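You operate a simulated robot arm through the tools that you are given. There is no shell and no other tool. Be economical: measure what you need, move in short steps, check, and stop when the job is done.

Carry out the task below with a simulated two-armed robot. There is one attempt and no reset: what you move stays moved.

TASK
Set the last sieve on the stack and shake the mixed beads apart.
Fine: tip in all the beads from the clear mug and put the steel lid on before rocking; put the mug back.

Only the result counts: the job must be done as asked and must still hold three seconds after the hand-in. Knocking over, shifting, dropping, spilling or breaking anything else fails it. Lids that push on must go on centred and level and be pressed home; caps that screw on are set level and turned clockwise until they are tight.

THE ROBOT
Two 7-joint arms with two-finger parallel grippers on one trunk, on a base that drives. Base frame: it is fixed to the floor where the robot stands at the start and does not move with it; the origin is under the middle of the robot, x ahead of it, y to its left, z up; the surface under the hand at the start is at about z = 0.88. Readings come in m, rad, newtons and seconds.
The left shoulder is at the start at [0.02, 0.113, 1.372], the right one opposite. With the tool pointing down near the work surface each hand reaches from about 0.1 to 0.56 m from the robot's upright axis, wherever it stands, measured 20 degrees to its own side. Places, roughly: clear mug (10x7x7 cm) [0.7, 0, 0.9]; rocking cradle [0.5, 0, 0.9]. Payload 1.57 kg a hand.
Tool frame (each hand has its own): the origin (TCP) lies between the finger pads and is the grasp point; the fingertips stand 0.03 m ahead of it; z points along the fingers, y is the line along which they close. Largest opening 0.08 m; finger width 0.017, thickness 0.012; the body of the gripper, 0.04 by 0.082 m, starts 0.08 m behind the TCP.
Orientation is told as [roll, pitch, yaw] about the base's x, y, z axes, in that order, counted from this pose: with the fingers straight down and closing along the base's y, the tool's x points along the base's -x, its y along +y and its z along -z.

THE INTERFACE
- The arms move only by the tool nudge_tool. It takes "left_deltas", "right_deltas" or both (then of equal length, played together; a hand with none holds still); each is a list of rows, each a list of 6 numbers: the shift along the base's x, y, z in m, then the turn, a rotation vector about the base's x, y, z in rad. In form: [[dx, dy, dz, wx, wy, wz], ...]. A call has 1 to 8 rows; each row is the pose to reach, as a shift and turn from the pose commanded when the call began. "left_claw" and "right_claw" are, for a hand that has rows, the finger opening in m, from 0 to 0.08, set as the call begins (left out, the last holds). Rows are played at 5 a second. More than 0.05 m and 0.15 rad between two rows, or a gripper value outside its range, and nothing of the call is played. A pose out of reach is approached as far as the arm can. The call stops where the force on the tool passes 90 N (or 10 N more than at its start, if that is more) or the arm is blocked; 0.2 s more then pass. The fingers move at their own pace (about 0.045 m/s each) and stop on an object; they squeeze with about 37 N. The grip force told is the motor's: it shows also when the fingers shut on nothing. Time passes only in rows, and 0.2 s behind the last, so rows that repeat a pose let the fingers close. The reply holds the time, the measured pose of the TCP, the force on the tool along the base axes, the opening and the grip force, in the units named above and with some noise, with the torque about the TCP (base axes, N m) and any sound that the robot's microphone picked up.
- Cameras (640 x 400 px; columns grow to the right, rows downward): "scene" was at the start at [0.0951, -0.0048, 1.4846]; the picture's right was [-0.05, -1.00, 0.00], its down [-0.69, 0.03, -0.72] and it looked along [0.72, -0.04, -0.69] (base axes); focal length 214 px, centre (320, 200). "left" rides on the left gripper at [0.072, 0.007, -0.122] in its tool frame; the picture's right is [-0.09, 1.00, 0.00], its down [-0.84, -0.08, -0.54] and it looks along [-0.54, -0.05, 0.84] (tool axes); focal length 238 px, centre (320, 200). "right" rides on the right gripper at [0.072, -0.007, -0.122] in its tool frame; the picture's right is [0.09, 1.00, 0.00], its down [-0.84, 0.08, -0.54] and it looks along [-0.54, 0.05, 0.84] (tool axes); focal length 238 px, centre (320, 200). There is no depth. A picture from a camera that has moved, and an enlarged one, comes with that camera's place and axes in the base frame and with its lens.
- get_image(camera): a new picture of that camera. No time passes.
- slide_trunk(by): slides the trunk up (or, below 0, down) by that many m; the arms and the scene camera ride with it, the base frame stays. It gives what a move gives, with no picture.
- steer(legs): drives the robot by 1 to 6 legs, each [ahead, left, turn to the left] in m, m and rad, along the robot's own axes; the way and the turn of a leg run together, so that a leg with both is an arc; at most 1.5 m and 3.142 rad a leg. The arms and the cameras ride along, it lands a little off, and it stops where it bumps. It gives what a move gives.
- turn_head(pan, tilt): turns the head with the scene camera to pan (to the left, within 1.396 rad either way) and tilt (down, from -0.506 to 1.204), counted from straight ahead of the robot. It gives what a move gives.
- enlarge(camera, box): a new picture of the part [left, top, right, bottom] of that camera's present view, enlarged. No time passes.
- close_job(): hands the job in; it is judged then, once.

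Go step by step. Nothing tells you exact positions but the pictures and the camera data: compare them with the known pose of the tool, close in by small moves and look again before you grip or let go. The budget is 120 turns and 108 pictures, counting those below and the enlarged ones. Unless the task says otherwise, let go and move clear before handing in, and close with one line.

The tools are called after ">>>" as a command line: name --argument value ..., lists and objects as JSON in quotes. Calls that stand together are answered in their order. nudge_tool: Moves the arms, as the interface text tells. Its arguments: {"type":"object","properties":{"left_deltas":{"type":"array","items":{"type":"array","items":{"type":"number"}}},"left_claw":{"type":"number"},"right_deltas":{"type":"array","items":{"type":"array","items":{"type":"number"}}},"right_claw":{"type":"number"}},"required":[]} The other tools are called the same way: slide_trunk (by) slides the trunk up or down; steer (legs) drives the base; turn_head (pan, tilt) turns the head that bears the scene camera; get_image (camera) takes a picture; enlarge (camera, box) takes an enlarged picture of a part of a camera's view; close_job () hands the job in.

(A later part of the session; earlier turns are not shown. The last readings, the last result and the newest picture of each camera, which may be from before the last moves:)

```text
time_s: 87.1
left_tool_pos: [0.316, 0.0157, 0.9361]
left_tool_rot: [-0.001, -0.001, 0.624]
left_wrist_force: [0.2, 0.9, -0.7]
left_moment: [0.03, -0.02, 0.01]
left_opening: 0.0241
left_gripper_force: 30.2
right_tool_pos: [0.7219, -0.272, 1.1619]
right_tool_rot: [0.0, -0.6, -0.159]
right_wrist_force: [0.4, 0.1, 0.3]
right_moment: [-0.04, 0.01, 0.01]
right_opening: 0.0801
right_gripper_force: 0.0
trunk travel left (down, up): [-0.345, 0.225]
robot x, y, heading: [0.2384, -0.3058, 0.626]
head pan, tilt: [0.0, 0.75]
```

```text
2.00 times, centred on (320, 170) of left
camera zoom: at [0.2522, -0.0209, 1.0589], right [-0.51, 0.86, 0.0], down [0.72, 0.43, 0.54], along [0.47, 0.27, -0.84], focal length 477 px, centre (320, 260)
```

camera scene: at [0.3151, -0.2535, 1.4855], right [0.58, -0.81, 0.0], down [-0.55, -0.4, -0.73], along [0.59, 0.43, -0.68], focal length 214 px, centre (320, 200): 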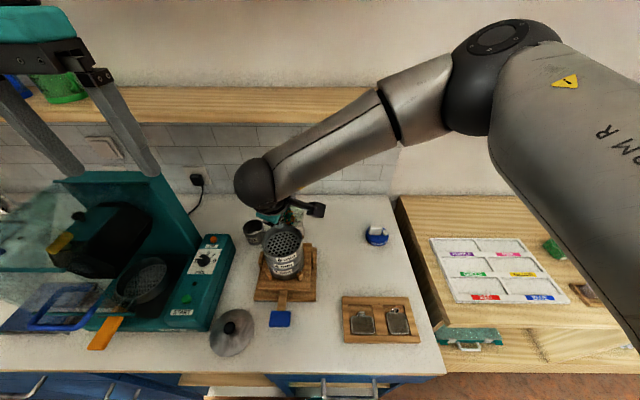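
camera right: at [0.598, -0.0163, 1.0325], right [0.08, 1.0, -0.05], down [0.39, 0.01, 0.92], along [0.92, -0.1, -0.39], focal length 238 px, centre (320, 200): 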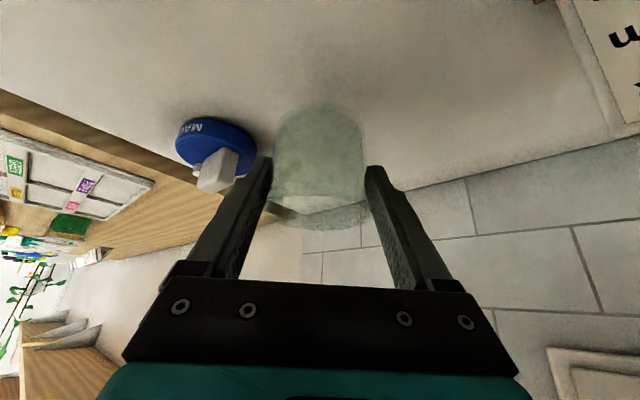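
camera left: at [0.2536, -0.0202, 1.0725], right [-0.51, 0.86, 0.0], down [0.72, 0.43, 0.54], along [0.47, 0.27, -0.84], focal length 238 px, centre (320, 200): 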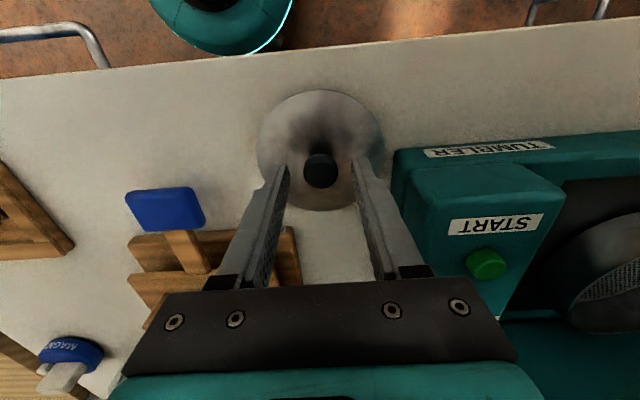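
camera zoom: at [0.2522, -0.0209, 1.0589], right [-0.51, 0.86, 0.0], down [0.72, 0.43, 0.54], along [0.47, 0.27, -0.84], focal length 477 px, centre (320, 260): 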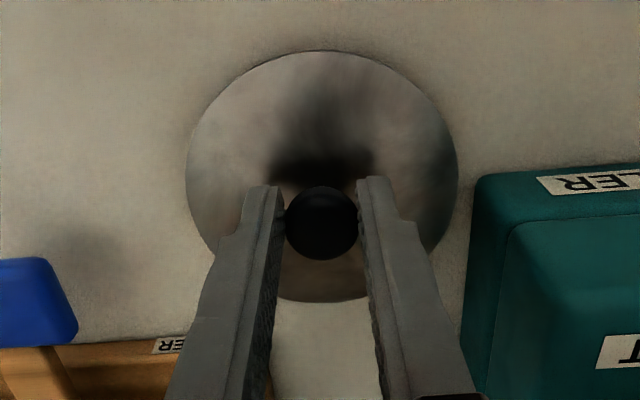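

The knob is gripped at 24 mm. I'll lift the lid and carry it to hover above the stack.

>>> nudge_tool --left_deltas '[[0, 0, 0.01, 0, 0, 0], [0, 0, 0.04, 0, 0, 0], [0, 0, 0.08, 0, 0, 0], [0, 0, 0.12, 0, 0, 0], [0, 0, 0.16, 0, 0, 0], [0, 0, 0.2, 0, 0, 0], [0, 0, 0.234, 0, 0, 0]]'

>>> nudge_tool --left_deltas '[[0.034, -0.001, 0, 0, 0, 0], [0.068, -0.001, 0, 0, 0, 0], [0.101, -0.002, 0, 0, 0, 0], [0.135, -0.002, 0, 0, 0, 0], [0.169, -0.003, 0, 0, 0, 0], [0.203, -0.003, 0, 0, 0, 0]]'

>>> enlarge --camera "scene" --box '[210, 170, 370, 290]'

>>> get_image --camera "left"

```text
time_s: 88.7
left_tool_pos: [0.3159, 0.0165, 1.1707]
left_tool_rot: [0.0, 0.002, 0.622]
left_wrist_force: [0.5, -0.2, -0.8]
left_moment: [0.03, 0.01, -0.01]
left_opening: 0.024
left_gripper_force: 36.2
right_tool_pos: [0.7219, -0.2712, 1.1607]
right_tool_rot: [0.0, -0.598, -0.158]
right_wrist_force: [-0.7, 0.0, -0.2]
right_moment: [0.04, 0.0, -0.03]
right_opening: 0.0799
right_gripper_force: 0.1
trunk travel left (down, up): [-0.345, 0.225]
robot x, y, heading: [0.2376, -0.3086, 0.619]
head pan, tilt: [0.0, 0.75]
```

```text
time_s: 90.1
left_tool_pos: [0.5191, 0.0109, 1.1685]
left_tool_rot: [0.0, 0.0, 0.621]
left_wrist_force: [0.4, 0.7, -1.5]
left_moment: [-0.01, 0.02, 0.0]
left_opening: 0.0239
left_gripper_force: 36.4
right_tool_pos: [0.7236, -0.2729, 1.1602]
right_tool_rot: [0.0, -0.596, -0.158]
right_wrist_force: [-0.5, 0.2, -0.1]
right_moment: [0.02, -0.01, 0.0]
right_opening: 0.0798
right_gripper_force: 0.0
trunk travel left (down, up): [-0.345, 0.225]
robot x, y, heading: [0.2395, -0.3097, 0.622]
head pan, tilt: [0.0, 0.75]
```

```text
3.33 times, centred on (290, 230) of scene
camera zoom: at [0.3158, -0.2538, 1.4055], right [0.58, -0.81, 0.0], down [-0.56, -0.4, -0.73], along [0.59, 0.43, -0.68], focal length 715 px, centre (420, 100)
```

zoom: 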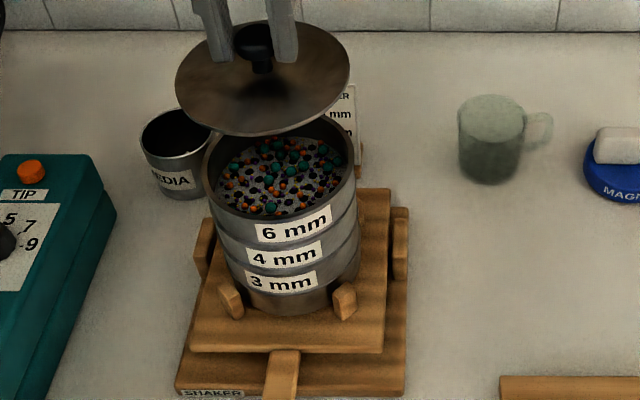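

```text
16 pictures are left
camera left: at [0.4563, -0.0246, 1.2906], right [-0.51, 0.86, 0.0], down [0.73, 0.42, 0.54], along [0.47, 0.27, -0.84], focal length 238 px, centre (320, 200)
```

left: 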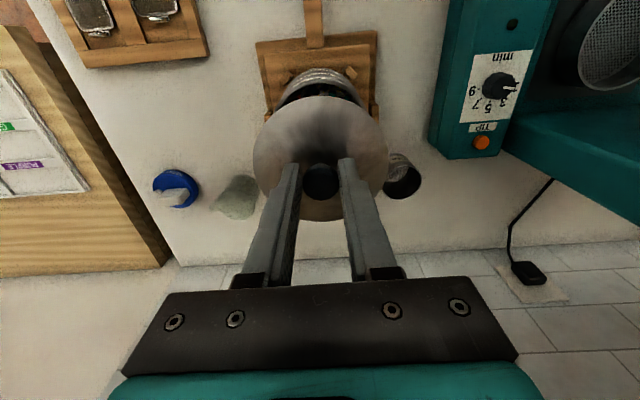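

The lid is level and the views put it within 1–2 mm of the stack axis. I'll lower it to about 2 cm above the rim and check.

>>> nudge_tool --left_deltas '[[0, 0.001, -0.02, 0, 0, 0], [0, 0.001, -0.04, 0, 0, 0], [0, 0.001, -0.053, 0, 0, 0], [0, 0.001, -0.053, 0, 0, 0]]'

>>> enlarge --camera "scene" --box '[250, 180, 320, 240]'

>>> enlarge --camera "left" --box '[230, 60, 410, 240]'

```text
time_s: 91.1
left_tool_pos: [0.518, 0.0134, 1.1181]
left_tool_rot: [0.0, 0.001, 0.623]
left_wrist_force: [-0.1, -0.4, -0.9]
left_moment: [0.03, 0.01, 0.0]
left_opening: 0.024
left_gripper_force: 35.8
right_tool_pos: [0.7218, -0.2705, 1.1607]
right_tool_rot: [0.0, -0.599, -0.16]
right_wrist_force: [0.3, 0.4, -0.2]
right_moment: [0.02, -0.02, 0.03]
right_opening: 0.0799
right_gripper_force: 0.0
trunk travel left (down, up): [-0.345, 0.225]
robot x, y, heading: [0.2405, -0.3066, 0.617]
head pan, tilt: [0.0, 0.75]
```

```text
6.67 times, centred on (285, 210) of scene
camera zoom: at [0.3151, -0.2536, 1.4055], right [0.58, -0.81, 0.0], down [-0.55, -0.4, -0.73], along [0.59, 0.43, -0.68], focal length 1430 px, centre (553, 133)
```

zoom: 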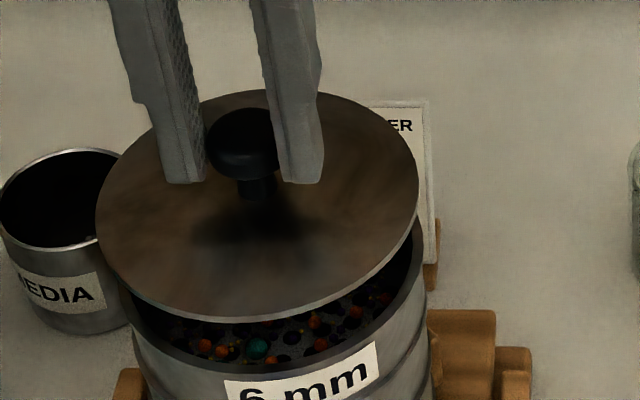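

```text
2.22 times, centred on (320, 150) of left
camera zoom: at [0.455, -0.0229, 1.2397], right [-0.51, 0.86, 0.0], down [0.73, 0.43, 0.54], along [0.47, 0.27, -0.84], focal length 530 px, centre (320, 311)
```

zoom: 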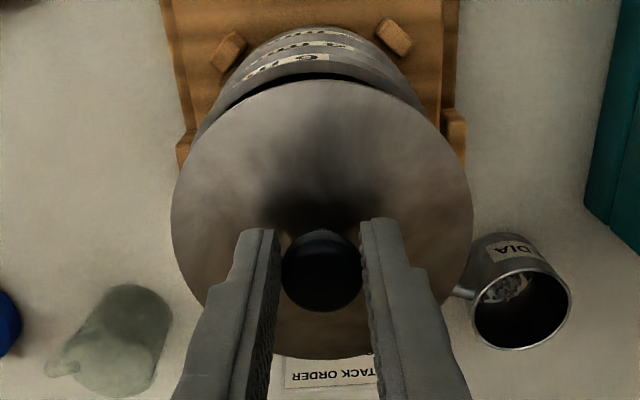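

Aligned within measurement error. Lowering to contact in small steps.

>>> nudge_tool --left_deltas '[[0, 0, -0.007, 0, 0, 0], [0, 0, -0.013, 0, 0, 0], [0, 0, -0.018, 0, 0, 0]]'

>>> nudge_tool --left_deltas '[[0, 0, -0.002, 0, 0, 0], [0, 0, -0.004, 0, 0, 0]]'

>>> nudge_tool --left_deltas '[[0, 0, -0.002, 0, 0, 0]]'

>>> enlarge --camera "scene" --box '[250, 180, 320, 240]'

```text
time_s: 91.9
left_tool_pos: [0.5194, 0.0142, 1.1002]
left_tool_rot: [-0.005, -0.006, 0.622]
left_wrist_force: [-0.3, -0.8, 11.0]
left_moment: [0.48, -0.37, 0.02]
left_opening: 0.0241
left_gripper_force: 35.7
right_tool_pos: [0.7201, -0.2724, 1.1633]
right_tool_rot: [0.003, -0.599, -0.158]
right_wrist_force: [-0.8, 0.1, -0.2]
right_moment: [-0.02, 0.0, -0.01]
right_opening: 0.0799
right_gripper_force: 0.0
trunk travel left (down, up): [-0.345, 0.225]
robot x, y, heading: [0.2359, -0.3056, 0.625]
head pan, tilt: [0.0, 0.75]
```

```text
time_s: 92.5
left_tool_pos: [0.5194, 0.012, 1.0971]
left_tool_rot: [0.0, -0.007, 0.621]
left_wrist_force: [-0.3, -2.1, 22.7]
left_moment: [0.34, -0.61, 0.07]
left_opening: 0.024
left_gripper_force: 36.3
right_tool_pos: [0.7216, -0.2716, 1.1619]
right_tool_rot: [0.001, -0.599, -0.161]
right_wrist_force: [0.3, -0.3, 0.0]
right_moment: [-0.01, 0.03, -0.01]
right_opening: 0.08
right_gripper_force: 0.2
trunk travel left (down, up): [-0.345, 0.225]
robot x, y, heading: [0.2376, -0.3041, 0.619]
head pan, tilt: [0.0, 0.75]
```

```text
time_s: 92.9
left_tool_pos: [0.5186, 0.0138, 1.0954]
left_tool_rot: [-0.002, -0.005, 0.621]
left_wrist_force: [-2.4, -2.8, 25.7]
left_moment: [0.22, -0.4, -0.03]
left_opening: 0.024
left_gripper_force: 35.8
right_tool_pos: [0.7215, -0.2722, 1.1622]
right_tool_rot: [0.003, -0.598, -0.161]
right_wrist_force: [0.8, 0.4, -0.3]
right_moment: [-0.01, 0.03, 0.02]
right_opening: 0.08
right_gripper_force: 0.0
trunk travel left (down, up): [-0.345, 0.225]
robot x, y, heading: [0.2367, -0.3072, 0.619]
head pan, tilt: [0.0, 0.75]
```

```text
6.67 times, centred on (285, 210) of scene
camera zoom: at [0.3135, -0.2554, 1.4058], right [0.58, -0.81, 0.0], down [-0.55, -0.4, -0.73], along [0.6, 0.43, -0.68], focal length 1430 px, centre (553, 133)
```

zoom: 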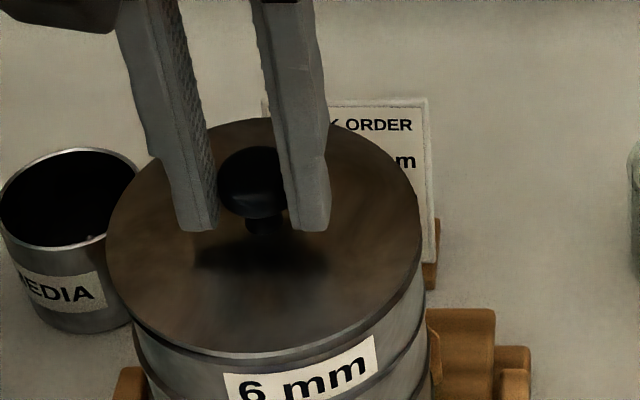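

Contact at about 25 N, and the lid is still sliding down slightly with the tilting moment falling. I'll ease it a millimetre back and right and keep pressing in small steps.

>>> nudge_tool --left_deltas '[[-0.0003, -0.0014, -0.001, 0, 0, 0], [-0.0003, -0.0014, -0.002, 0, 0, 0]]'

>>> nudge_tool --left_deltas '[[0, 0, -0.002, 0, 0, 0], [0, 0, -0.002, 0, 0, 0]]'

```text
time_s: 93.5
left_tool_pos: [0.5166, 0.0124, 1.0922]
left_tool_rot: [0.0, -0.004, 0.623]
left_wrist_force: [-3.2, -0.8, 28.1]
left_moment: [0.19, -0.14, 0.06]
left_opening: 0.0239
left_gripper_force: 36.1
right_tool_pos: [0.722, -0.2732, 1.162]
right_tool_rot: [0.001, -0.6, -0.161]
right_wrist_force: [0.5, 0.6, -0.6]
right_moment: [0.0, 0.0, -0.01]
right_opening: 0.0801
right_gripper_force: 0.0
trunk travel left (down, up): [-0.345, 0.225]
robot x, y, heading: [0.2353, -0.3091, 0.625]
head pan, tilt: [0.0, 0.75]
```

```text
time_s: 94.1
left_tool_pos: [0.5189, 0.0128, 1.0897]
left_tool_rot: [0.0, -0.005, 0.623]
left_wrist_force: [-3.4, -0.1, 26.3]
left_moment: [0.25, -0.2, 0.07]
left_opening: 0.024
left_gripper_force: 36.4
right_tool_pos: [0.7206, -0.2722, 1.1624]
right_tool_rot: [0.003, -0.598, -0.159]
right_wrist_force: [0.7, -0.4, 0.3]
right_moment: [-0.02, -0.01, 0.02]
right_opening: 0.0799
right_gripper_force: 0.1
trunk travel left (down, up): [-0.345, 0.225]
robot x, y, heading: [0.2399, -0.3071, 0.625]
head pan, tilt: [0.0, 0.75]
```

The force stays near 26 N while moving down, so it's either sliding home or the fingers are slipping on the knob. Looking.

>>> enlarge --camera "scene" --box '[250, 180, 320, 240]'

```text
6.67 times, centred on (285, 210) of scene
camera zoom: at [0.3135, -0.255, 1.4057], right [0.58, -0.81, 0.0], down [-0.55, -0.4, -0.73], along [0.6, 0.43, -0.68], focal length 1430 px, centre (553, 133)
```

zoom: 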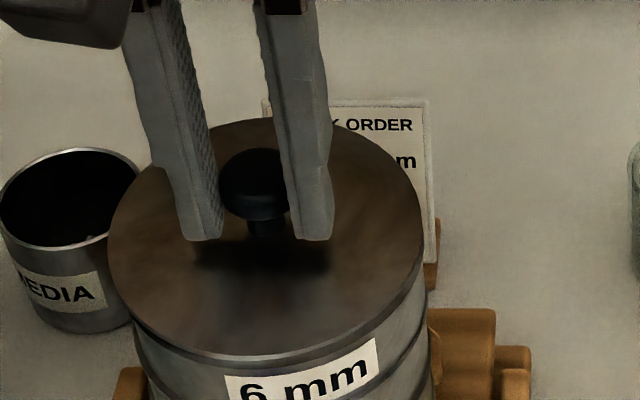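

The fingers slipped down the knob. I'll let go, rise, close the fingers and press the lid home from the top of the knob instead.

>>> nudge_tool --left_deltas '[[0, 0, 0.003, 0, 0, 0], [0, 0, 0.003, 0, 0, 0]]' --left_claw 0.05

>>> nudge_tool --left_deltas '[[0, 0, 0.03, 0, 0, 0], [0, 0, 0.06, 0, 0, 0]]'

>>> nudge_tool --left_deltas '[[0, 0, 0, 0, 0, 0], [0, 0, 0, 0, 0, 0], [0, 0, 0, 0, 0, 0]]' --left_claw 0.0

>>> enlarge --camera "scene" --box '[250, 180, 320, 240]'

>>> get_image --camera "left"

```text
time_s: 94.7
left_tool_pos: [0.518, 0.0134, 1.0911]
left_tool_rot: [0.001, 0.003, 0.623]
left_wrist_force: [-0.3, -0.3, 0.5]
left_moment: [0.0, 0.0, -0.01]
left_opening: 0.05
left_gripper_force: 0.0
right_tool_pos: [0.7213, -0.2702, 1.1612]
right_tool_rot: [0.001, -0.598, -0.161]
right_wrist_force: [0.3, -0.9, -0.4]
right_moment: [-0.02, -0.04, 0.0]
right_opening: 0.0801
right_gripper_force: 0.0
trunk travel left (down, up): [-0.345, 0.225]
robot x, y, heading: [0.239, -0.3068, 0.618]
head pan, tilt: [0.0, 0.75]
```

```text
time_s: 95.3
left_tool_pos: [0.5181, 0.0125, 1.1524]
left_tool_rot: [-0.001, 0.003, 0.624]
left_wrist_force: [-0.2, -0.4, 0.3]
left_moment: [0.0, -0.02, 0.05]
left_opening: 0.0497
left_gripper_force: 0.0
right_tool_pos: [0.7214, -0.2706, 1.1626]
right_tool_rot: [-0.001, -0.599, -0.159]
right_wrist_force: [0.8, -0.2, 0.1]
right_moment: [-0.02, 0.0, -0.03]
right_opening: 0.0797
right_gripper_force: 0.1
trunk travel left (down, up): [-0.345, 0.225]
robot x, y, heading: [0.2369, -0.3057, 0.621]
head pan, tilt: [0.0, 0.75]
```

```text
time_s: 96.1
left_tool_pos: [0.5175, 0.013, 1.1532]
left_tool_rot: [-0.001, 0.0, 0.624]
left_wrist_force: [-0.1, -0.8, 0.5]
left_moment: [0.01, 0.01, -0.04]
left_opening: 0.0
left_gripper_force: 10.9
right_tool_pos: [0.7226, -0.2705, 1.1617]
right_tool_rot: [0.0, -0.598, -0.159]
right_wrist_force: [0.8, 0.7, 0.4]
right_moment: [0.0, 0.0, -0.03]
right_opening: 0.08
right_gripper_force: 0.0
trunk travel left (down, up): [-0.345, 0.225]
robot x, y, heading: [0.2373, -0.3056, 0.62]
head pan, tilt: [0.0, 0.75]
```

```text
6.67 times, centred on (285, 210) of scene
camera zoom: at [0.3151, -0.2537, 1.4055], right [0.58, -0.81, 0.0], down [-0.55, -0.4, -0.73], along [0.59, 0.43, -0.68], focal length 1430 px, centre (553, 133)
```

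zoom: 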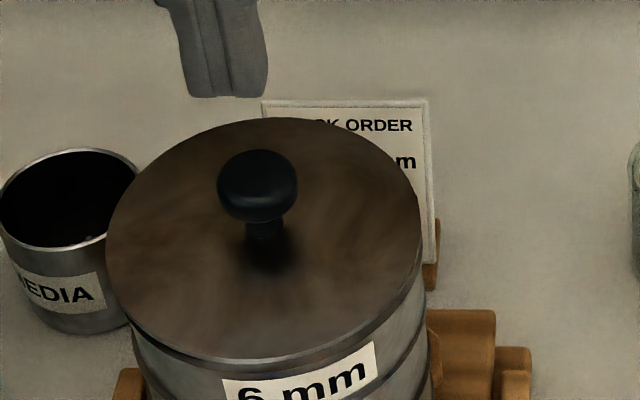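

```text
10 pictures are left
camera left: at [0.4548, -0.0237, 1.2759], right [-0.51, 0.86, 0.0], down [0.72, 0.43, 0.54], along [0.47, 0.27, -0.84], focal length 238 px, centre (320, 200)
```

left: 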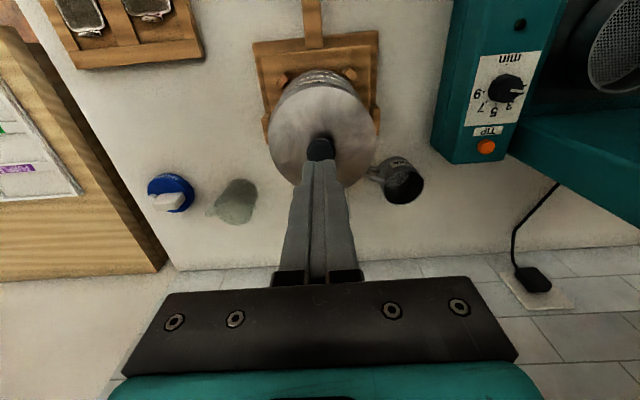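

The lid sits level on the stack. I'll press on the knob's top with closed fingers.

>>> nudge_tool --left_deltas '[[-0.0024, -0.0017, -0.01, 0, 0, 0], [-0.0024, -0.0017, -0.02, 0, 0, 0], [-0.0024, -0.0017, -0.028, 0, 0, 0]]'

>>> nudge_tool --left_deltas '[[0, 0, -0.002, 0, 0, 0], [0, 0, -0.004, 0, 0, 0]]'

>>> nudge_tool --left_deltas '[[0, 0, -0.002, 0, 0, 0], [0, 0, -0.004, 0, 0, 0]]'

```text
time_s: 96.9
left_tool_pos: [0.5149, 0.0115, 1.1235]
left_tool_rot: [0.001, 0.0, 0.621]
left_wrist_force: [1.0, -0.3, 0.2]
left_moment: [0.02, 0.02, 0.0]
left_opening: 0.0
left_gripper_force: 21.3
right_tool_pos: [0.7238, -0.2706, 1.1615]
right_tool_rot: [-0.001, -0.599, -0.159]
right_wrist_force: [-0.5, -0.3, -0.7]
right_moment: [-0.01, 0.02, -0.01]
right_opening: 0.0799
right_gripper_force: 0.0
trunk travel left (down, up): [-0.345, 0.225]
robot x, y, heading: [0.2387, -0.3026, 0.625]
head pan, tilt: [0.0, 0.75]
```

```text
time_s: 97.5
left_tool_pos: [0.5156, 0.0101, 1.1199]
left_tool_rot: [-0.001, -0.001, 0.623]
left_wrist_force: [0.3, -0.3, 0.4]
left_moment: [-0.05, 0.01, 0.01]
left_opening: 0.0
left_gripper_force: 21.2
right_tool_pos: [0.7224, -0.2722, 1.1605]
right_tool_rot: [-0.001, -0.598, -0.16]
right_wrist_force: [0.1, 0.0, -0.1]
right_moment: [0.02, -0.03, 0.01]
right_opening: 0.0801
right_gripper_force: 0.2
trunk travel left (down, up): [-0.345, 0.225]
robot x, y, heading: [0.2383, -0.3081, 0.619]
head pan, tilt: [0.0, 0.75]
```

```text
time_s: 98.1
left_tool_pos: [0.5165, 0.0108, 1.1154]
left_tool_rot: [-0.001, 0.001, 0.623]
left_wrist_force: [0.4, 0.3, -0.6]
left_moment: [0.03, 0.02, 0.02]
left_opening: 0.0
left_gripper_force: 20.8
right_tool_pos: [0.7222, -0.2712, 1.1621]
right_tool_rot: [0.0, -0.599, -0.159]
right_wrist_force: [0.3, -0.4, -0.6]
right_moment: [-0.01, -0.03, 0.03]
right_opening: 0.08
right_gripper_force: 0.2
trunk travel left (down, up): [-0.345, 0.225]
robot x, y, heading: [0.2359, -0.3052, 0.621]
head pan, tilt: [0.0, 0.75]
```

>>> nudge_tool --left_deltas '[[0, 0, -0.002, 0, 0, 0], [0, 0, -0.004, 0, 0, 0]]'

>>> nudge_tool --left_deltas '[[0, 0, -0.002, 0, 0, 0], [0, 0, -0.003, 0, 0, 0]]'

>>> nudge_tool --left_deltas '[[0, 0, -0.002, 0, 0, 0], [0, 0, -0.003, 0, 0, 0]]'

```text
time_s: 98.7
left_tool_pos: [0.5154, 0.0096, 1.112]
left_tool_rot: [0.0, 0.0, 0.622]
left_wrist_force: [0.1, -0.6, -0.1]
left_moment: [0.01, 0.01, -0.03]
left_opening: 0.0002
left_gripper_force: 21.4
right_tool_pos: [0.722, -0.271, 1.1619]
right_tool_rot: [0.0, -0.6, -0.158]
right_wrist_force: [-0.2, 0.6, 0.3]
right_moment: [0.01, -0.01, 0.0]
right_opening: 0.0801
right_gripper_force: 0.0
trunk travel left (down, up): [-0.345, 0.225]
robot x, y, heading: [0.2335, -0.3071, 0.619]
head pan, tilt: [0.0, 0.75]
```

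```text
time_s: 99.3
left_tool_pos: [0.5173, 0.0118, 1.1099]
left_tool_rot: [0.0, 0.001, 0.624]
left_wrist_force: [0.0, -0.7, 0.8]
left_moment: [0.02, -0.01, -0.03]
left_opening: 0.0001
left_gripper_force: 21.3
right_tool_pos: [0.7229, -0.2712, 1.1614]
right_tool_rot: [-0.001, -0.598, -0.16]
right_wrist_force: [0.2, -0.3, -0.8]
right_moment: [0.01, 0.0, -0.01]
right_opening: 0.0802
right_gripper_force: 0.1
trunk travel left (down, up): [-0.345, 0.225]
robot x, y, heading: [0.2368, -0.3041, 0.626]
head pan, tilt: [0.0, 0.75]
```

```text
time_s: 99.9
left_tool_pos: [0.5163, 0.0101, 1.1099]
left_tool_rot: [-0.001, -0.004, 0.623]
left_wrist_force: [-1.7, -1.0, 21.1]
left_moment: [0.14, -0.05, 0.06]
left_opening: 0.0002
left_gripper_force: 21.5
right_tool_pos: [0.7215, -0.2727, 1.162]
right_tool_rot: [0.002, -0.598, -0.162]
right_wrist_force: [0.6, 0.7, 0.8]
right_moment: [0.0, 0.0, 0.0]
right_opening: 0.0799
right_gripper_force: 0.1
trunk travel left (down, up): [-0.345, 0.225]
robot x, y, heading: [0.2383, -0.3068, 0.624]
head pan, tilt: [0.0, 0.75]
```

Contact with the knob top at z ≈ 1.079. Pressing harder in steps.

>>> nudge_tool --left_deltas '[[0, 0, -0.001, 0, 0, 0], [0, 0, -0.002, 0, 0, 0]]'

>>> nudge_tool --left_deltas '[[0, 0, -0.001, 0, 0, 0], [0, 0, -0.0015, 0, 0, 0]]'

>>> nudge_tool --left_deltas '[[0, 0, -0.001, 0, 0, 0], [0, 0, -0.001, 0, 0, 0]]'

```text
time_s: 100.5
left_tool_pos: [0.5153, 0.0092, 1.1086]
left_tool_rot: [-0.003, -0.009, 0.623]
left_wrist_force: [-4.6, -1.8, 37.3]
left_moment: [0.2, -0.04, 0.01]
left_opening: 0.0
left_gripper_force: 21.1
right_tool_pos: [0.7193, -0.273, 1.1622]
right_tool_rot: [0.005, -0.599, -0.163]
right_wrist_force: [-0.6, -0.7, 0.4]
right_moment: [0.02, 0.01, -0.02]
right_opening: 0.08
right_gripper_force: 0.0
trunk travel left (down, up): [-0.345, 0.225]
robot x, y, heading: [0.2403, -0.3065, 0.621]
head pan, tilt: [0.0, 0.75]
```

```text
time_s: 101.1
left_tool_pos: [0.5142, 0.0099, 1.1082]
left_tool_rot: [-0.005, -0.013, 0.625]
left_wrist_force: [-5.9, -1.2, 46.7]
left_moment: [0.4, 0.04, 0.0]
left_opening: 0.0
left_gripper_force: 21.6
right_tool_pos: [0.7199, -0.2736, 1.1624]
right_tool_rot: [0.003, -0.598, -0.162]
right_wrist_force: [0.7, -0.4, -0.5]
right_moment: [-0.03, -0.02, 0.01]
right_opening: 0.0802
right_gripper_force: 0.0
trunk travel left (down, up): [-0.345, 0.225]
robot x, y, heading: [0.2402, -0.3079, 0.626]
head pan, tilt: [0.0, 0.75]
```

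```text
time_s: 101.7
left_tool_pos: [0.5167, 0.0102, 1.1094]
left_tool_rot: [-0.005, -0.016, 0.624]
left_wrist_force: [-7.9, 0.0, 52.2]
left_moment: [0.4, 0.02, 0.02]
left_opening: 0.0001
left_gripper_force: 21.4
right_tool_pos: [0.7196, -0.2736, 1.1632]
right_tool_rot: [0.003, -0.601, -0.16]
right_wrist_force: [-1.0, 0.5, 0.0]
right_moment: [-0.02, 0.01, 0.01]
right_opening: 0.0801
right_gripper_force: 0.0
trunk travel left (down, up): [-0.345, 0.225]
robot x, y, heading: [0.2359, -0.3037, 0.618]
head pan, tilt: [0.0, 0.75]
```

At 52 N the lid no longer moves, so it's home. I'll rise clear and check lid and stack.

>>> nudge_tool --left_deltas '[[0, 0, 0.008, 0, 0, 0], [0, 0, 0.04, 0, 0, 0], [0, 0, 0.08, 0, 0, 0]]'

>>> enlarge --camera "scene" --box '[230, 180, 340, 300]'

```text
time_s: 102.5
left_tool_pos: [0.514, 0.0107, 1.1808]
left_tool_rot: [0.001, 0.004, 0.625]
left_wrist_force: [0.3, 0.3, 0.3]
left_moment: [0.03, 0.01, -0.01]
left_opening: 0.0001
left_gripper_force: 21.0
right_tool_pos: [0.7225, -0.271, 1.161]
right_tool_rot: [-0.001, -0.597, -0.159]
right_wrist_force: [-0.4, -0.2, -0.1]
right_moment: [-0.02, 0.04, 0.03]
right_opening: 0.0799
right_gripper_force: 0.0
trunk travel left (down, up): [-0.345, 0.225]
robot x, y, heading: [0.2367, -0.3068, 0.623]
head pan, tilt: [0.0, 0.75]
```

```text
3.33 times, centred on (285, 240) of scene
camera zoom: at [0.3153, -0.2536, 1.4054], right [0.58, -0.81, 0.0], down [-0.55, -0.4, -0.73], along [0.59, 0.43, -0.68], focal length 715 px, centre (437, 67)
```

zoom: 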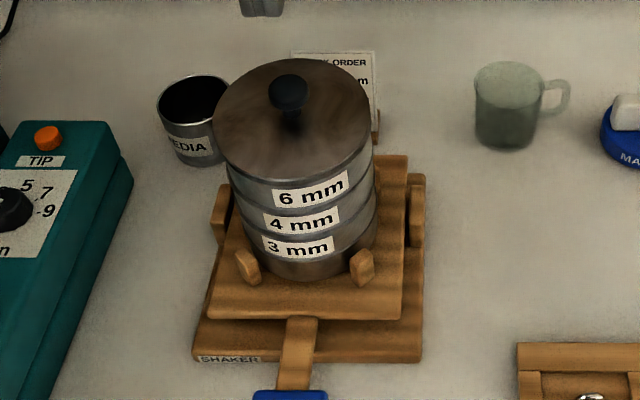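

The lid looks level, but I want to be sure it's fully seated, so I'll zoom in on the seam.

>>> enlarge --camera "scene" --box '[262, 205, 312, 245]'

>>> enlarge --camera "left" --box '[250, 50, 390, 190]'

```text
10.00 times, centred on (287, 225) of scene
camera zoom: at [0.3153, -0.2536, 1.4054], right [0.58, -0.81, 0.0], down [-0.55, -0.4, -0.73], along [0.59, 0.43, -0.68], focal length 2145 px, centre (650, -50)
```

zoom: 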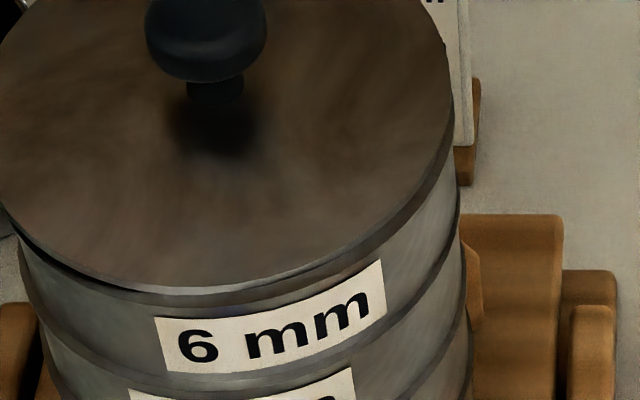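

```text
2.86 times, centred on (320, 120) of left
camera zoom: at [0.4514, -0.0248, 1.3032], right [-0.51, 0.86, 0.0], down [0.73, 0.43, 0.54], along [0.46, 0.27, -0.84], focal length 681 px, centre (320, 429)
```

zoom: 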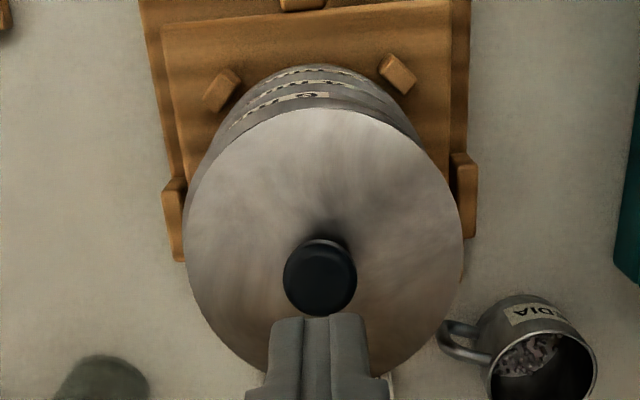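

The seam follows the stack edges consistently, and 52 N moved it no further, so the lid is home. Next is the rocking: I'll bring the left hand, open, over the blue paddle of the shaker.

>>> nudge_tool --left_deltas '[[-0.036, -0.027, 0, 0, 0, 0], [-0.072, -0.054, 0, 0, 0, 0], [-0.107, -0.081, 0, 0, 0, 0], [-0.107, -0.081, -0.045, 0, 0, 0], [-0.107, -0.081, -0.09, 0, 0, 0], [-0.107, -0.081, -0.135, 0, 0, 0], [-0.107, -0.081, -0.18, 0, 0, 0]]' --left_claw 0.075

>>> get_image --camera "left"

```text
time_s: 103.9
left_tool_pos: [0.4566, -0.0551, 1.1157]
left_tool_rot: [0.005, -0.235, 0.605]
left_wrist_force: [-0.8, 0.1, -0.2]
left_moment: [0.03, -0.01, 0.02]
left_opening: 0.0749
left_gripper_force: 0.0
right_tool_pos: [0.7274, -0.2845, 1.1574]
right_tool_rot: [0.01, -0.591, -0.17]
right_wrist_force: [0.1, -0.5, -0.3]
right_moment: [0.01, 0.01, -0.01]
right_opening: 0.0801
right_gripper_force: 0.1
trunk travel left (down, up): [-0.345, 0.225]
robot x, y, heading: [0.2393, -0.304, 0.615]
head pan, tilt: [0.0, 0.75]
stopped in row 7 (left hand): the arm was blocked; the commanded pose is now the measured one
```

```text
6 pictures are left
camera left: at [0.371, -0.1064, 1.218], right [-0.49, 0.87, 0.03], down [0.61, 0.32, 0.72], along [0.62, 0.37, -0.69], focal length 238 px, centre (320, 200)
```

left: 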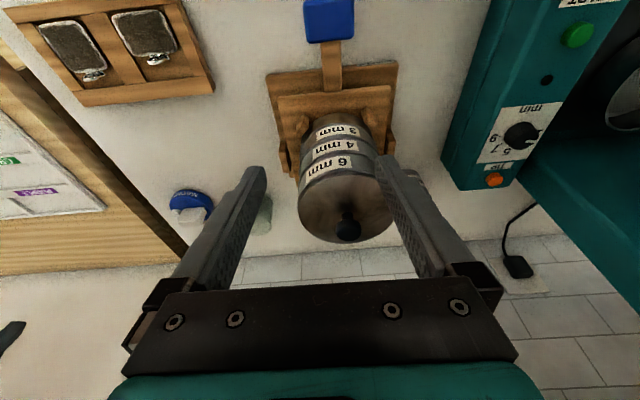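

The left arm was blocked, too close to my own body there; the stack is untouched. I'll lift and level the left hand, then back the base off the counter for more room.

>>> nudge_tool --left_deltas '[[0, 0, 0.04, 0, 0, 0], [0, 0, 0.07, -0.07, 0.095, 0], [0, 0, 0.07, -0.137, 0.191, 0]]'

>>> steer --legs '[[-0.13, 0, 0]]'

>>> slide_trunk --by 0.03

```text
time_s: 104.7
left_tool_pos: [0.447, -0.0419, 1.1767]
left_tool_rot: [-0.005, 0.024, 0.615]
left_wrist_force: [-0.1, 0.8, -0.2]
left_moment: [-0.05, -0.01, -0.04]
left_opening: 0.0752
left_gripper_force: 0.1
right_tool_pos: [0.7232, -0.2717, 1.1603]
right_tool_rot: [-0.003, -0.598, -0.161]
right_wrist_force: [-0.5, 0.3, -0.7]
right_moment: [-0.03, 0.03, 0.01]
right_opening: 0.0801
right_gripper_force: 0.0
trunk travel left (down, up): [-0.345, 0.225]
robot x, y, heading: [0.237, -0.3028, 0.623]
head pan, tilt: [0.0, 0.75]
```

```text
time_s: 106.0
left_tool_pos: [0.3416, -0.1182, 1.1788]
left_tool_rot: [-0.006, 0.019, 0.62]
left_wrist_force: [0.1, -0.4, 0.1]
left_moment: [0.0, -0.04, 0.01]
left_opening: 0.075
left_gripper_force: 0.0
right_tool_pos: [0.6164, -0.3452, 1.1601]
right_tool_rot: [0.001, -0.599, -0.16]
right_wrist_force: [-0.4, 0.1, 0.3]
right_moment: [0.03, -0.02, 0.06]
right_opening: 0.0801
right_gripper_force: 0.1
trunk travel left (down, up): [-0.345, 0.225]
robot x, y, heading: [0.1349, -0.3768, 0.617]
head pan, tilt: [0.0, 0.75]
```

```text
time_s: 106.7
left_tool_pos: [0.3414, -0.1171, 1.2091]
left_tool_rot: [-0.006, 0.018, 0.619]
left_wrist_force: [-0.1, -0.5, 0.0]
left_moment: [0.02, -0.01, 0.0]
left_opening: 0.075
left_gripper_force: 0.0
right_tool_pos: [0.6185, -0.3439, 1.1907]
right_tool_rot: [0.0, -0.598, -0.158]
right_wrist_force: [0.7, -0.3, 0.1]
right_moment: [0.0, 0.06, -0.01]
right_opening: 0.08
right_gripper_force: 0.1
trunk travel left (down, up): [-0.375, 0.195]
robot x, y, heading: [0.1328, -0.3766, 0.624]
head pan, tilt: [0.0, 0.75]
```

>>> nudge_tool --left_deltas '[[0.022, 0.016, -0.02, 0, 0, 0], [0.044, 0.032, -0.045, 0, 0, 0], [0.066, 0.047, -0.08, 0, 0, 0], [0.066, 0.047, -0.125, 0, 0, 0], [0.066, 0.047, -0.17, 0, 0, 0], [0.066, 0.047, -0.205, 0, 0, 0]]'

>>> get_image --camera "left"

```text
time_s: 108.1
left_tool_pos: [0.4079, -0.0685, 1.0063]
left_tool_rot: [-0.003, 0.019, 0.617]
left_wrist_force: [0.5, 0.5, -0.3]
left_moment: [0.01, -0.03, -0.02]
left_opening: 0.0748
left_gripper_force: 0.1
right_tool_pos: [0.6173, -0.3454, 1.1908]
right_tool_rot: [0.0, -0.598, -0.158]
right_wrist_force: [-0.2, -0.6, 0.3]
right_moment: [0.0, 0.0, -0.02]
right_opening: 0.0803
right_gripper_force: 0.1
trunk travel left (down, up): [-0.375, 0.195]
robot x, y, heading: [0.1303, -0.3794, 0.622]
head pan, tilt: [0.0, 0.75]
```

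```text
5 pictures are left
camera left: at [0.3458, -0.1033, 1.1284], right [-0.5, 0.86, -0.01], down [0.73, 0.43, 0.53], along [0.46, 0.26, -0.85], focal length 238 px, centre (320, 200)
```

left: 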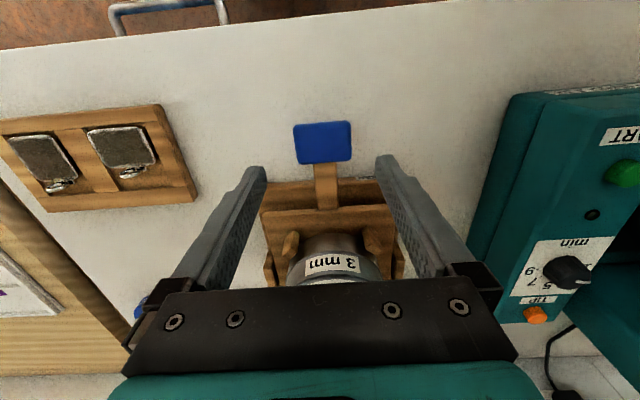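

The paddle is centred between the fingers. I'll go down and take it by its sides.

>>> nudge_tool --left_deltas '[[0, 0, -0.03, 0, 0, 0], [0, 0, -0.06, 0, 0, 0], [0, 0, -0.078, 0, 0, 0]]'

>>> nudge_tool --left_deltas '[[0, 0, 0, 0, 0, 0], [0, 0, 0, 0, 0, 0], [0, 0, 0, 0, 0, 0]]' --left_claw 0.0

>>> get_image --camera "left"

```text
time_s: 108.9
left_tool_pos: [0.4081, -0.0699, 0.9247]
left_tool_rot: [-0.005, 0.019, 0.618]
left_wrist_force: [-0.3, 0.0, -0.2]
left_moment: [-0.01, 0.02, 0.02]
left_opening: 0.0751
left_gripper_force: 0.1
right_tool_pos: [0.6182, -0.3447, 1.1911]
right_tool_rot: [0.001, -0.6, -0.158]
right_wrist_force: [0.5, 0.3, 0.2]
right_moment: [-0.02, -0.03, 0.02]
right_opening: 0.0799
right_gripper_force: 0.1
trunk travel left (down, up): [-0.375, 0.195]
robot x, y, heading: [0.1334, -0.3806, 0.622]
head pan, tilt: [0.0, 0.75]
```

```text
time_s: 109.7
left_tool_pos: [0.4065, -0.0669, 0.9256]
left_tool_rot: [-0.003, 0.02, 0.621]
left_wrist_force: [-5.0, 6.8, 0.4]
left_moment: [0.18, 0.14, -0.14]
left_opening: 0.0501
left_gripper_force: 27.3
right_tool_pos: [0.618, -0.3443, 1.1911]
right_tool_rot: [0.0, -0.598, -0.158]
right_wrist_force: [0.0, 0.2, 0.3]
right_moment: [0.02, -0.01, 0.01]
right_opening: 0.0801
right_gripper_force: 0.0
trunk travel left (down, up): [-0.375, 0.195]
robot x, y, heading: [0.134, -0.3788, 0.622]
head pan, tilt: [0.0, 0.75]
```

```text
4 pictures are left
camera left: at [0.3451, -0.1017, 1.0487], right [-0.5, 0.86, 0.0], down [0.73, 0.43, 0.52], along [0.45, 0.26, -0.85], focal length 238 px, centre (320, 200)
```

left: 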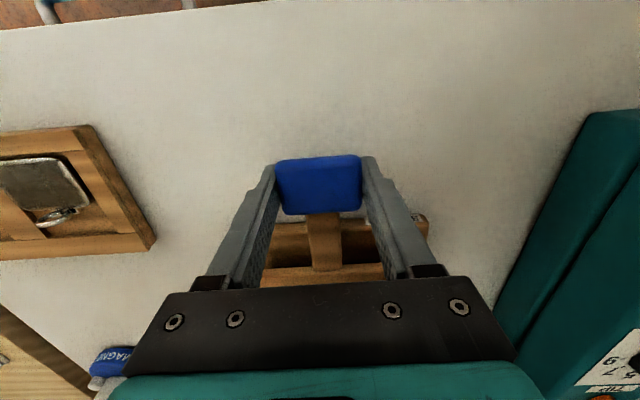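

The paddle is held, and it resists sideways. I'll test gently up and down to find the rocking direction, while easing the side load.

>>> nudge_tool --left_deltas '[[-0.0006, 0.0008, 0.003, 0, 0, 0], [-0.0006, 0.0008, 0.005, 0, 0, 0]]'

>>> nudge_tool --left_deltas '[[0, 0, -0.005, 0, 0, 0], [0, 0, -0.01, 0, 0, 0]]'

```text
time_s: 110.3
left_tool_pos: [0.4054, -0.0669, 0.927]
left_tool_rot: [-0.002, 0.027, 0.62]
left_wrist_force: [1.8, 9.7, -37.2]
left_moment: [-0.41, 0.45, -0.38]
left_opening: 0.0499
left_gripper_force: 45.1
right_tool_pos: [0.6209, -0.3425, 1.1894]
right_tool_rot: [-0.005, -0.597, -0.157]
right_wrist_force: [-0.4, -0.5, 1.1]
right_moment: [-0.01, 0.0, -0.03]
right_opening: 0.0799
right_gripper_force: 0.0
trunk travel left (down, up): [-0.375, 0.195]
robot x, y, heading: [0.1307, -0.384, 0.621]
head pan, tilt: [0.0, 0.75]
```

```text
time_s: 110.9
left_tool_pos: [0.4045, -0.0679, 0.924]
left_tool_rot: [-0.004, 0.014, 0.62]
left_wrist_force: [-15.6, 7.8, 8.8]
left_moment: [1.64, -0.61, -0.72]
left_opening: 0.0497
left_gripper_force: 44.9
right_tool_pos: [0.6161, -0.3439, 1.1912]
right_tool_rot: [0.001, -0.6, -0.159]
right_wrist_force: [-1.0, 0.0, -0.3]
right_moment: [0.02, -0.02, 0.02]
right_opening: 0.0801
right_gripper_force: 0.1
trunk travel left (down, up): [-0.375, 0.195]
robot x, y, heading: [0.1327, -0.3809, 0.62]
head pan, tilt: [0.0, 0.75]
```

Vertical is stiff, so it doesn't rock that way. Back to neutral height, then I'll test gently fore-aft and sideways.

>>> nudge_tool --left_deltas '[[0.0006, -0.0008, 0.005, 0, 0, 0], [0.0006, -0.0008, 0.005, 0, 0, 0]]'

>>> nudge_tool --left_deltas '[[-0.0024, -0.0017, 0, 0, 0, 0], [-0.0041, -0.0029, 0, 0, 0, 0]]'

>>> nudge_tool --left_deltas '[[0.0041, 0.0029, 0, 0, 0, 0], [0.0041, 0.0029, 0, 0, 0, 0]]'

>>> nudge_tool --left_deltas '[[-0.0015, 0.002, 0, 0, 0, 0], [-0.0029, 0.0041, 0, 0, 0, 0]]'

```text
time_s: 111.5
left_tool_pos: [0.4064, -0.0669, 0.9249]
left_tool_rot: [-0.003, 0.02, 0.62]
left_wrist_force: [-10.6, 13.3, -5.0]
left_moment: [0.49, 0.03, -1.13]
left_opening: 0.0495
left_gripper_force: 45.3
right_tool_pos: [0.6174, -0.3427, 1.1919]
right_tool_rot: [-0.001, -0.6, -0.16]
right_wrist_force: [-0.9, 0.0, -0.8]
right_moment: [0.02, 0.02, 0.02]
right_opening: 0.0798
right_gripper_force: 0.0
trunk travel left (down, up): [-0.375, 0.195]
robot x, y, heading: [0.129, -0.3807, 0.62]
head pan, tilt: [0.0, 0.75]
```

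```text
time_s: 112.1
left_tool_pos: [0.406, -0.067, 0.9264]
left_tool_rot: [-0.003, 0.014, 0.624]
left_wrist_force: [7.7, 22.2, -9.7]
left_moment: [-0.23, 0.87, -0.8]
left_opening: 0.0494
left_gripper_force: 45.9
right_tool_pos: [0.6209, -0.3417, 1.1906]
right_tool_rot: [-0.003, -0.597, -0.156]
right_wrist_force: [-0.2, -0.2, 0.1]
right_moment: [-0.03, 0.0, -0.01]
right_opening: 0.08
right_gripper_force: 0.0
trunk travel left (down, up): [-0.375, 0.195]
robot x, y, heading: [0.1321, -0.3803, 0.623]
head pan, tilt: [0.0, 0.75]
```

```text
time_s: 112.7
left_tool_pos: [0.4063, -0.0677, 0.926]
left_tool_rot: [-0.002, 0.02, 0.622]
left_wrist_force: [-8.8, 15.2, -4.4]
left_moment: [0.71, -0.83, -0.34]
left_opening: 0.0497
left_gripper_force: 45.4
right_tool_pos: [0.6169, -0.3433, 1.1911]
right_tool_rot: [-0.002, -0.6, -0.158]
right_wrist_force: [-0.1, 0.5, 0.3]
right_moment: [0.01, 0.01, 0.01]
right_opening: 0.08
right_gripper_force: 0.0
trunk travel left (down, up): [-0.375, 0.195]
robot x, y, heading: [0.1339, -0.3796, 0.619]
head pan, tilt: [0.0, 0.75]
```

```text
time_s: 113.3
left_tool_pos: [0.4067, -0.068, 0.9273]
left_tool_rot: [-0.008, 0.021, 0.616]
left_wrist_force: [2.7, 3.7, -11.1]
left_moment: [0.85, 0.49, -0.12]
left_opening: 0.0494
left_gripper_force: 45.5
right_tool_pos: [0.6186, -0.3456, 1.1918]
right_tool_rot: [-0.001, -0.597, -0.159]
right_wrist_force: [-0.4, 0.1, -0.6]
right_moment: [0.02, 0.0, 0.01]
right_opening: 0.08
right_gripper_force: 0.1
trunk travel left (down, up): [-0.375, 0.195]
robot x, y, heading: [0.1345, -0.3789, 0.618]
head pan, tilt: [0.0, 0.75]
```

All small pushes feel stiff so far, and it may be heavily damped. I'll lift the paddle a few mm and hold to see whether it creeps.

>>> nudge_tool --left_deltas '[[0, 0, 0.003, 0, 0, 0], [0, 0, 0.005, 0, 0, 0], [0, 0, 0.005, 0, 0, 0], [0, 0, 0.005, 0, 0, 0], [0, 0, 0.005, 0, 0, 0], [0, 0, 0.005, 0, 0, 0], [0, 0, 0.005, 0, 0, 0]]'

>>> enlarge --camera "scene" --box '[220, 120, 360, 260]'

```text
time_s: 114.9
left_tool_pos: [0.4047, -0.0666, 0.9284]
left_tool_rot: [-0.005, 0.027, 0.617]
left_wrist_force: [16.2, -7.2, -40.3]
left_moment: [0.32, 0.29, -0.39]
left_opening: 0.0495
left_gripper_force: 44.9
right_tool_pos: [0.6229, -0.3445, 1.1895]
right_tool_rot: [0.0, -0.596, -0.16]
right_wrist_force: [0.1, 0.5, -0.4]
right_moment: [0.02, -0.01, 0.01]
right_opening: 0.08
right_gripper_force: 0.1
trunk travel left (down, up): [-0.375, 0.195]
robot x, y, heading: [0.128, -0.3819, 0.622]
head pan, tilt: [0.0, 0.75]
```

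```text
2.86 times, centred on (290, 190) of scene
camera zoom: at [0.2155, -0.3264, 1.4352], right [0.58, -0.81, 0.0], down [-0.56, -0.4, -0.73], along [0.59, 0.43, -0.68], focal length 613 px, centre (406, 229)
```

zoom: 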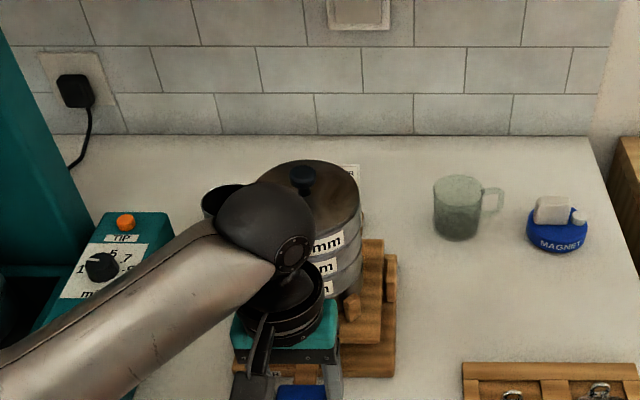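

Lifting doesn't move it, so I'll stop that. The blocks beside the plate look like side stops, so I'll try a larger sideways push.

>>> nudge_tool --left_deltas '[[0, 0, -0.003, 0, 0, 0], [0, 0, -0.005, 0, 0, 0]]'

>>> nudge_tool --left_deltas '[[-0.0023, 0.0033, 0, 0, 0, 0], [-0.0047, 0.0065, 0, 0, 0, 0], [-0.007, 0.0098, 0, 0, 0, 0], [-0.007, 0.0098, 0, 0, 0, 0]]'

>>> nudge_tool --left_deltas '[[0.0023, -0.0033, 0, 0, 0, 0], [0.0047, -0.0065, 0, 0, 0, 0], [0.007, -0.0098, 0, 0, 0, 0], [0.0105, -0.0147, 0, 0, 0, 0], [0.014, -0.0195, 0, 0, 0, 0], [0.014, -0.0195, 0, 0, 0, 0]]'

```text
time_s: 115.5
left_tool_pos: [0.406, -0.0677, 0.9281]
left_tool_rot: [-0.005, 0.019, 0.615]
left_wrist_force: [7.7, -13.0, -17.6]
left_moment: [0.66, -0.26, -0.51]
left_opening: 0.0495
left_gripper_force: 45.3
right_tool_pos: [0.62, -0.3462, 1.1916]
right_tool_rot: [0.001, -0.597, -0.159]
right_wrist_force: [-0.7, 0.4, 0.7]
right_moment: [0.04, 0.02, -0.02]
right_opening: 0.08
right_gripper_force: 0.1
trunk travel left (down, up): [-0.375, 0.195]
robot x, y, heading: [0.1378, -0.3791, 0.618]
head pan, tilt: [0.0, 0.75]
```

```text
time_s: 116.5
left_tool_pos: [0.406, -0.0661, 0.9285]
left_tool_rot: [-0.026, 0.019, 0.608]
left_wrist_force: [27.4, -38.1, -15.6]
left_moment: [0.98, 0.42, 1.1]
left_opening: 0.0498
left_gripper_force: 44.7
right_tool_pos: [0.623, -0.3489, 1.1904]
right_tool_rot: [0.002, -0.596, -0.162]
right_wrist_force: [-0.5, 0.2, -0.4]
right_moment: [0.0, -0.01, 0.0]
right_opening: 0.0802
right_gripper_force: 0.0
trunk travel left (down, up): [-0.375, 0.195]
robot x, y, heading: [0.1338, -0.3794, 0.625]
head pan, tilt: [0.0, 0.75]
```

```text
time_s: 117.9
left_tool_pos: [0.4062, -0.0678, 0.9253]
left_tool_rot: [0.008, 0.02, 0.633]
left_wrist_force: [-21.6, 22.0, 8.6]
left_moment: [0.73, -1.02, -0.55]
left_opening: 0.0501
left_gripper_force: 45.5
right_tool_pos: [0.6158, -0.343, 1.1922]
right_tool_rot: [-0.001, -0.601, -0.157]
right_wrist_force: [0.0, 0.2, -0.3]
right_moment: [-0.02, -0.02, 0.0]
right_opening: 0.0801
right_gripper_force: 0.0
trunk travel left (down, up): [-0.375, 0.195]
robot x, y, heading: [0.1372, -0.3809, 0.623]
head pan, tilt: [0.0, 0.75]
```

Sideways is rigid too. I'll neutralise the side load and try a larger pull and push fore-aft, along the line of the side rails.

>>> nudge_tool --left_deltas '[[-0.0028, 0.004, 0, 0, 0, 0], [-0.0055, 0.0077, 0, 0, 0, 0]]'

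>>> nudge_tool --left_deltas '[[-0.0033, -0.0023, 0, 0, 0, 0], [-0.0065, -0.0047, 0, 0, 0, 0], [-0.0098, -0.007, 0, 0, 0, 0], [-0.0098, -0.007, 0, 0, 0, 0]]'

>>> nudge_tool --left_deltas '[[0.0033, 0.0023, 0, 0, 0, 0], [0.0065, 0.0047, 0, 0, 0, 0], [0.0098, 0.007, 0, 0, 0, 0], [0.0131, 0.0093, 0, 0, 0, 0], [0.0163, 0.0117, 0, 0, 0, 0], [0.0163, 0.0117, 0, 0, 0, 0]]'

```text
time_s: 118.5
left_tool_pos: [0.4063, -0.0678, 0.9248]
left_tool_rot: [-0.005, 0.021, 0.617]
left_wrist_force: [-5.8, 11.3, -3.5]
left_moment: [0.54, 1.04, -0.05]
left_opening: 0.0497
left_gripper_force: 45.0
right_tool_pos: [0.6187, -0.3445, 1.1919]
right_tool_rot: [-0.002, -0.599, -0.159]
right_wrist_force: [0.4, 0.0, 0.4]
right_moment: [0.01, 0.0, -0.02]
right_opening: 0.08
right_gripper_force: 0.0
trunk travel left (down, up): [-0.375, 0.195]
robot x, y, heading: [0.1342, -0.3798, 0.626]
head pan, tilt: [0.0, 0.75]
```

```text
time_s: 119.5
left_tool_pos: [0.4048, -0.0695, 0.9289]
left_tool_rot: [-0.004, 0.003, 0.623]
left_wrist_force: [30.1, 28.3, -5.6]
left_moment: [0.59, -0.05, -0.79]
left_opening: 0.0493
left_gripper_force: 44.8
right_tool_pos: [0.6215, -0.3418, 1.1904]
right_tool_rot: [-0.004, -0.595, -0.156]
right_wrist_force: [0.2, 0.2, -0.4]
right_moment: [-0.02, 0.03, 0.01]
right_opening: 0.08
right_gripper_force: 0.0
trunk travel left (down, up): [-0.375, 0.195]
robot x, y, heading: [0.134, -0.3759, 0.621]
head pan, tilt: [0.0, 0.75]
```

```text
time_s: 120.9
left_tool_pos: [0.4033, -0.0685, 0.9249]
left_tool_rot: [0.002, 0.038, 0.615]
left_wrist_force: [-34.3, -13.3, -1.1]
left_moment: [-0.64, 0.01, -0.12]
left_opening: 0.0498
left_gripper_force: 45.3
right_tool_pos: [0.6143, -0.3462, 1.1928]
right_tool_rot: [0.002, -0.602, -0.159]
right_wrist_force: [0.3, 0.3, -0.6]
right_moment: [-0.01, -0.01, 0.01]
right_opening: 0.08
right_gripper_force: 0.0
trunk travel left (down, up): [-0.375, 0.195]
robot x, y, heading: [0.1321, -0.3794, 0.623]
head pan, tilt: [0.0, 0.75]
```

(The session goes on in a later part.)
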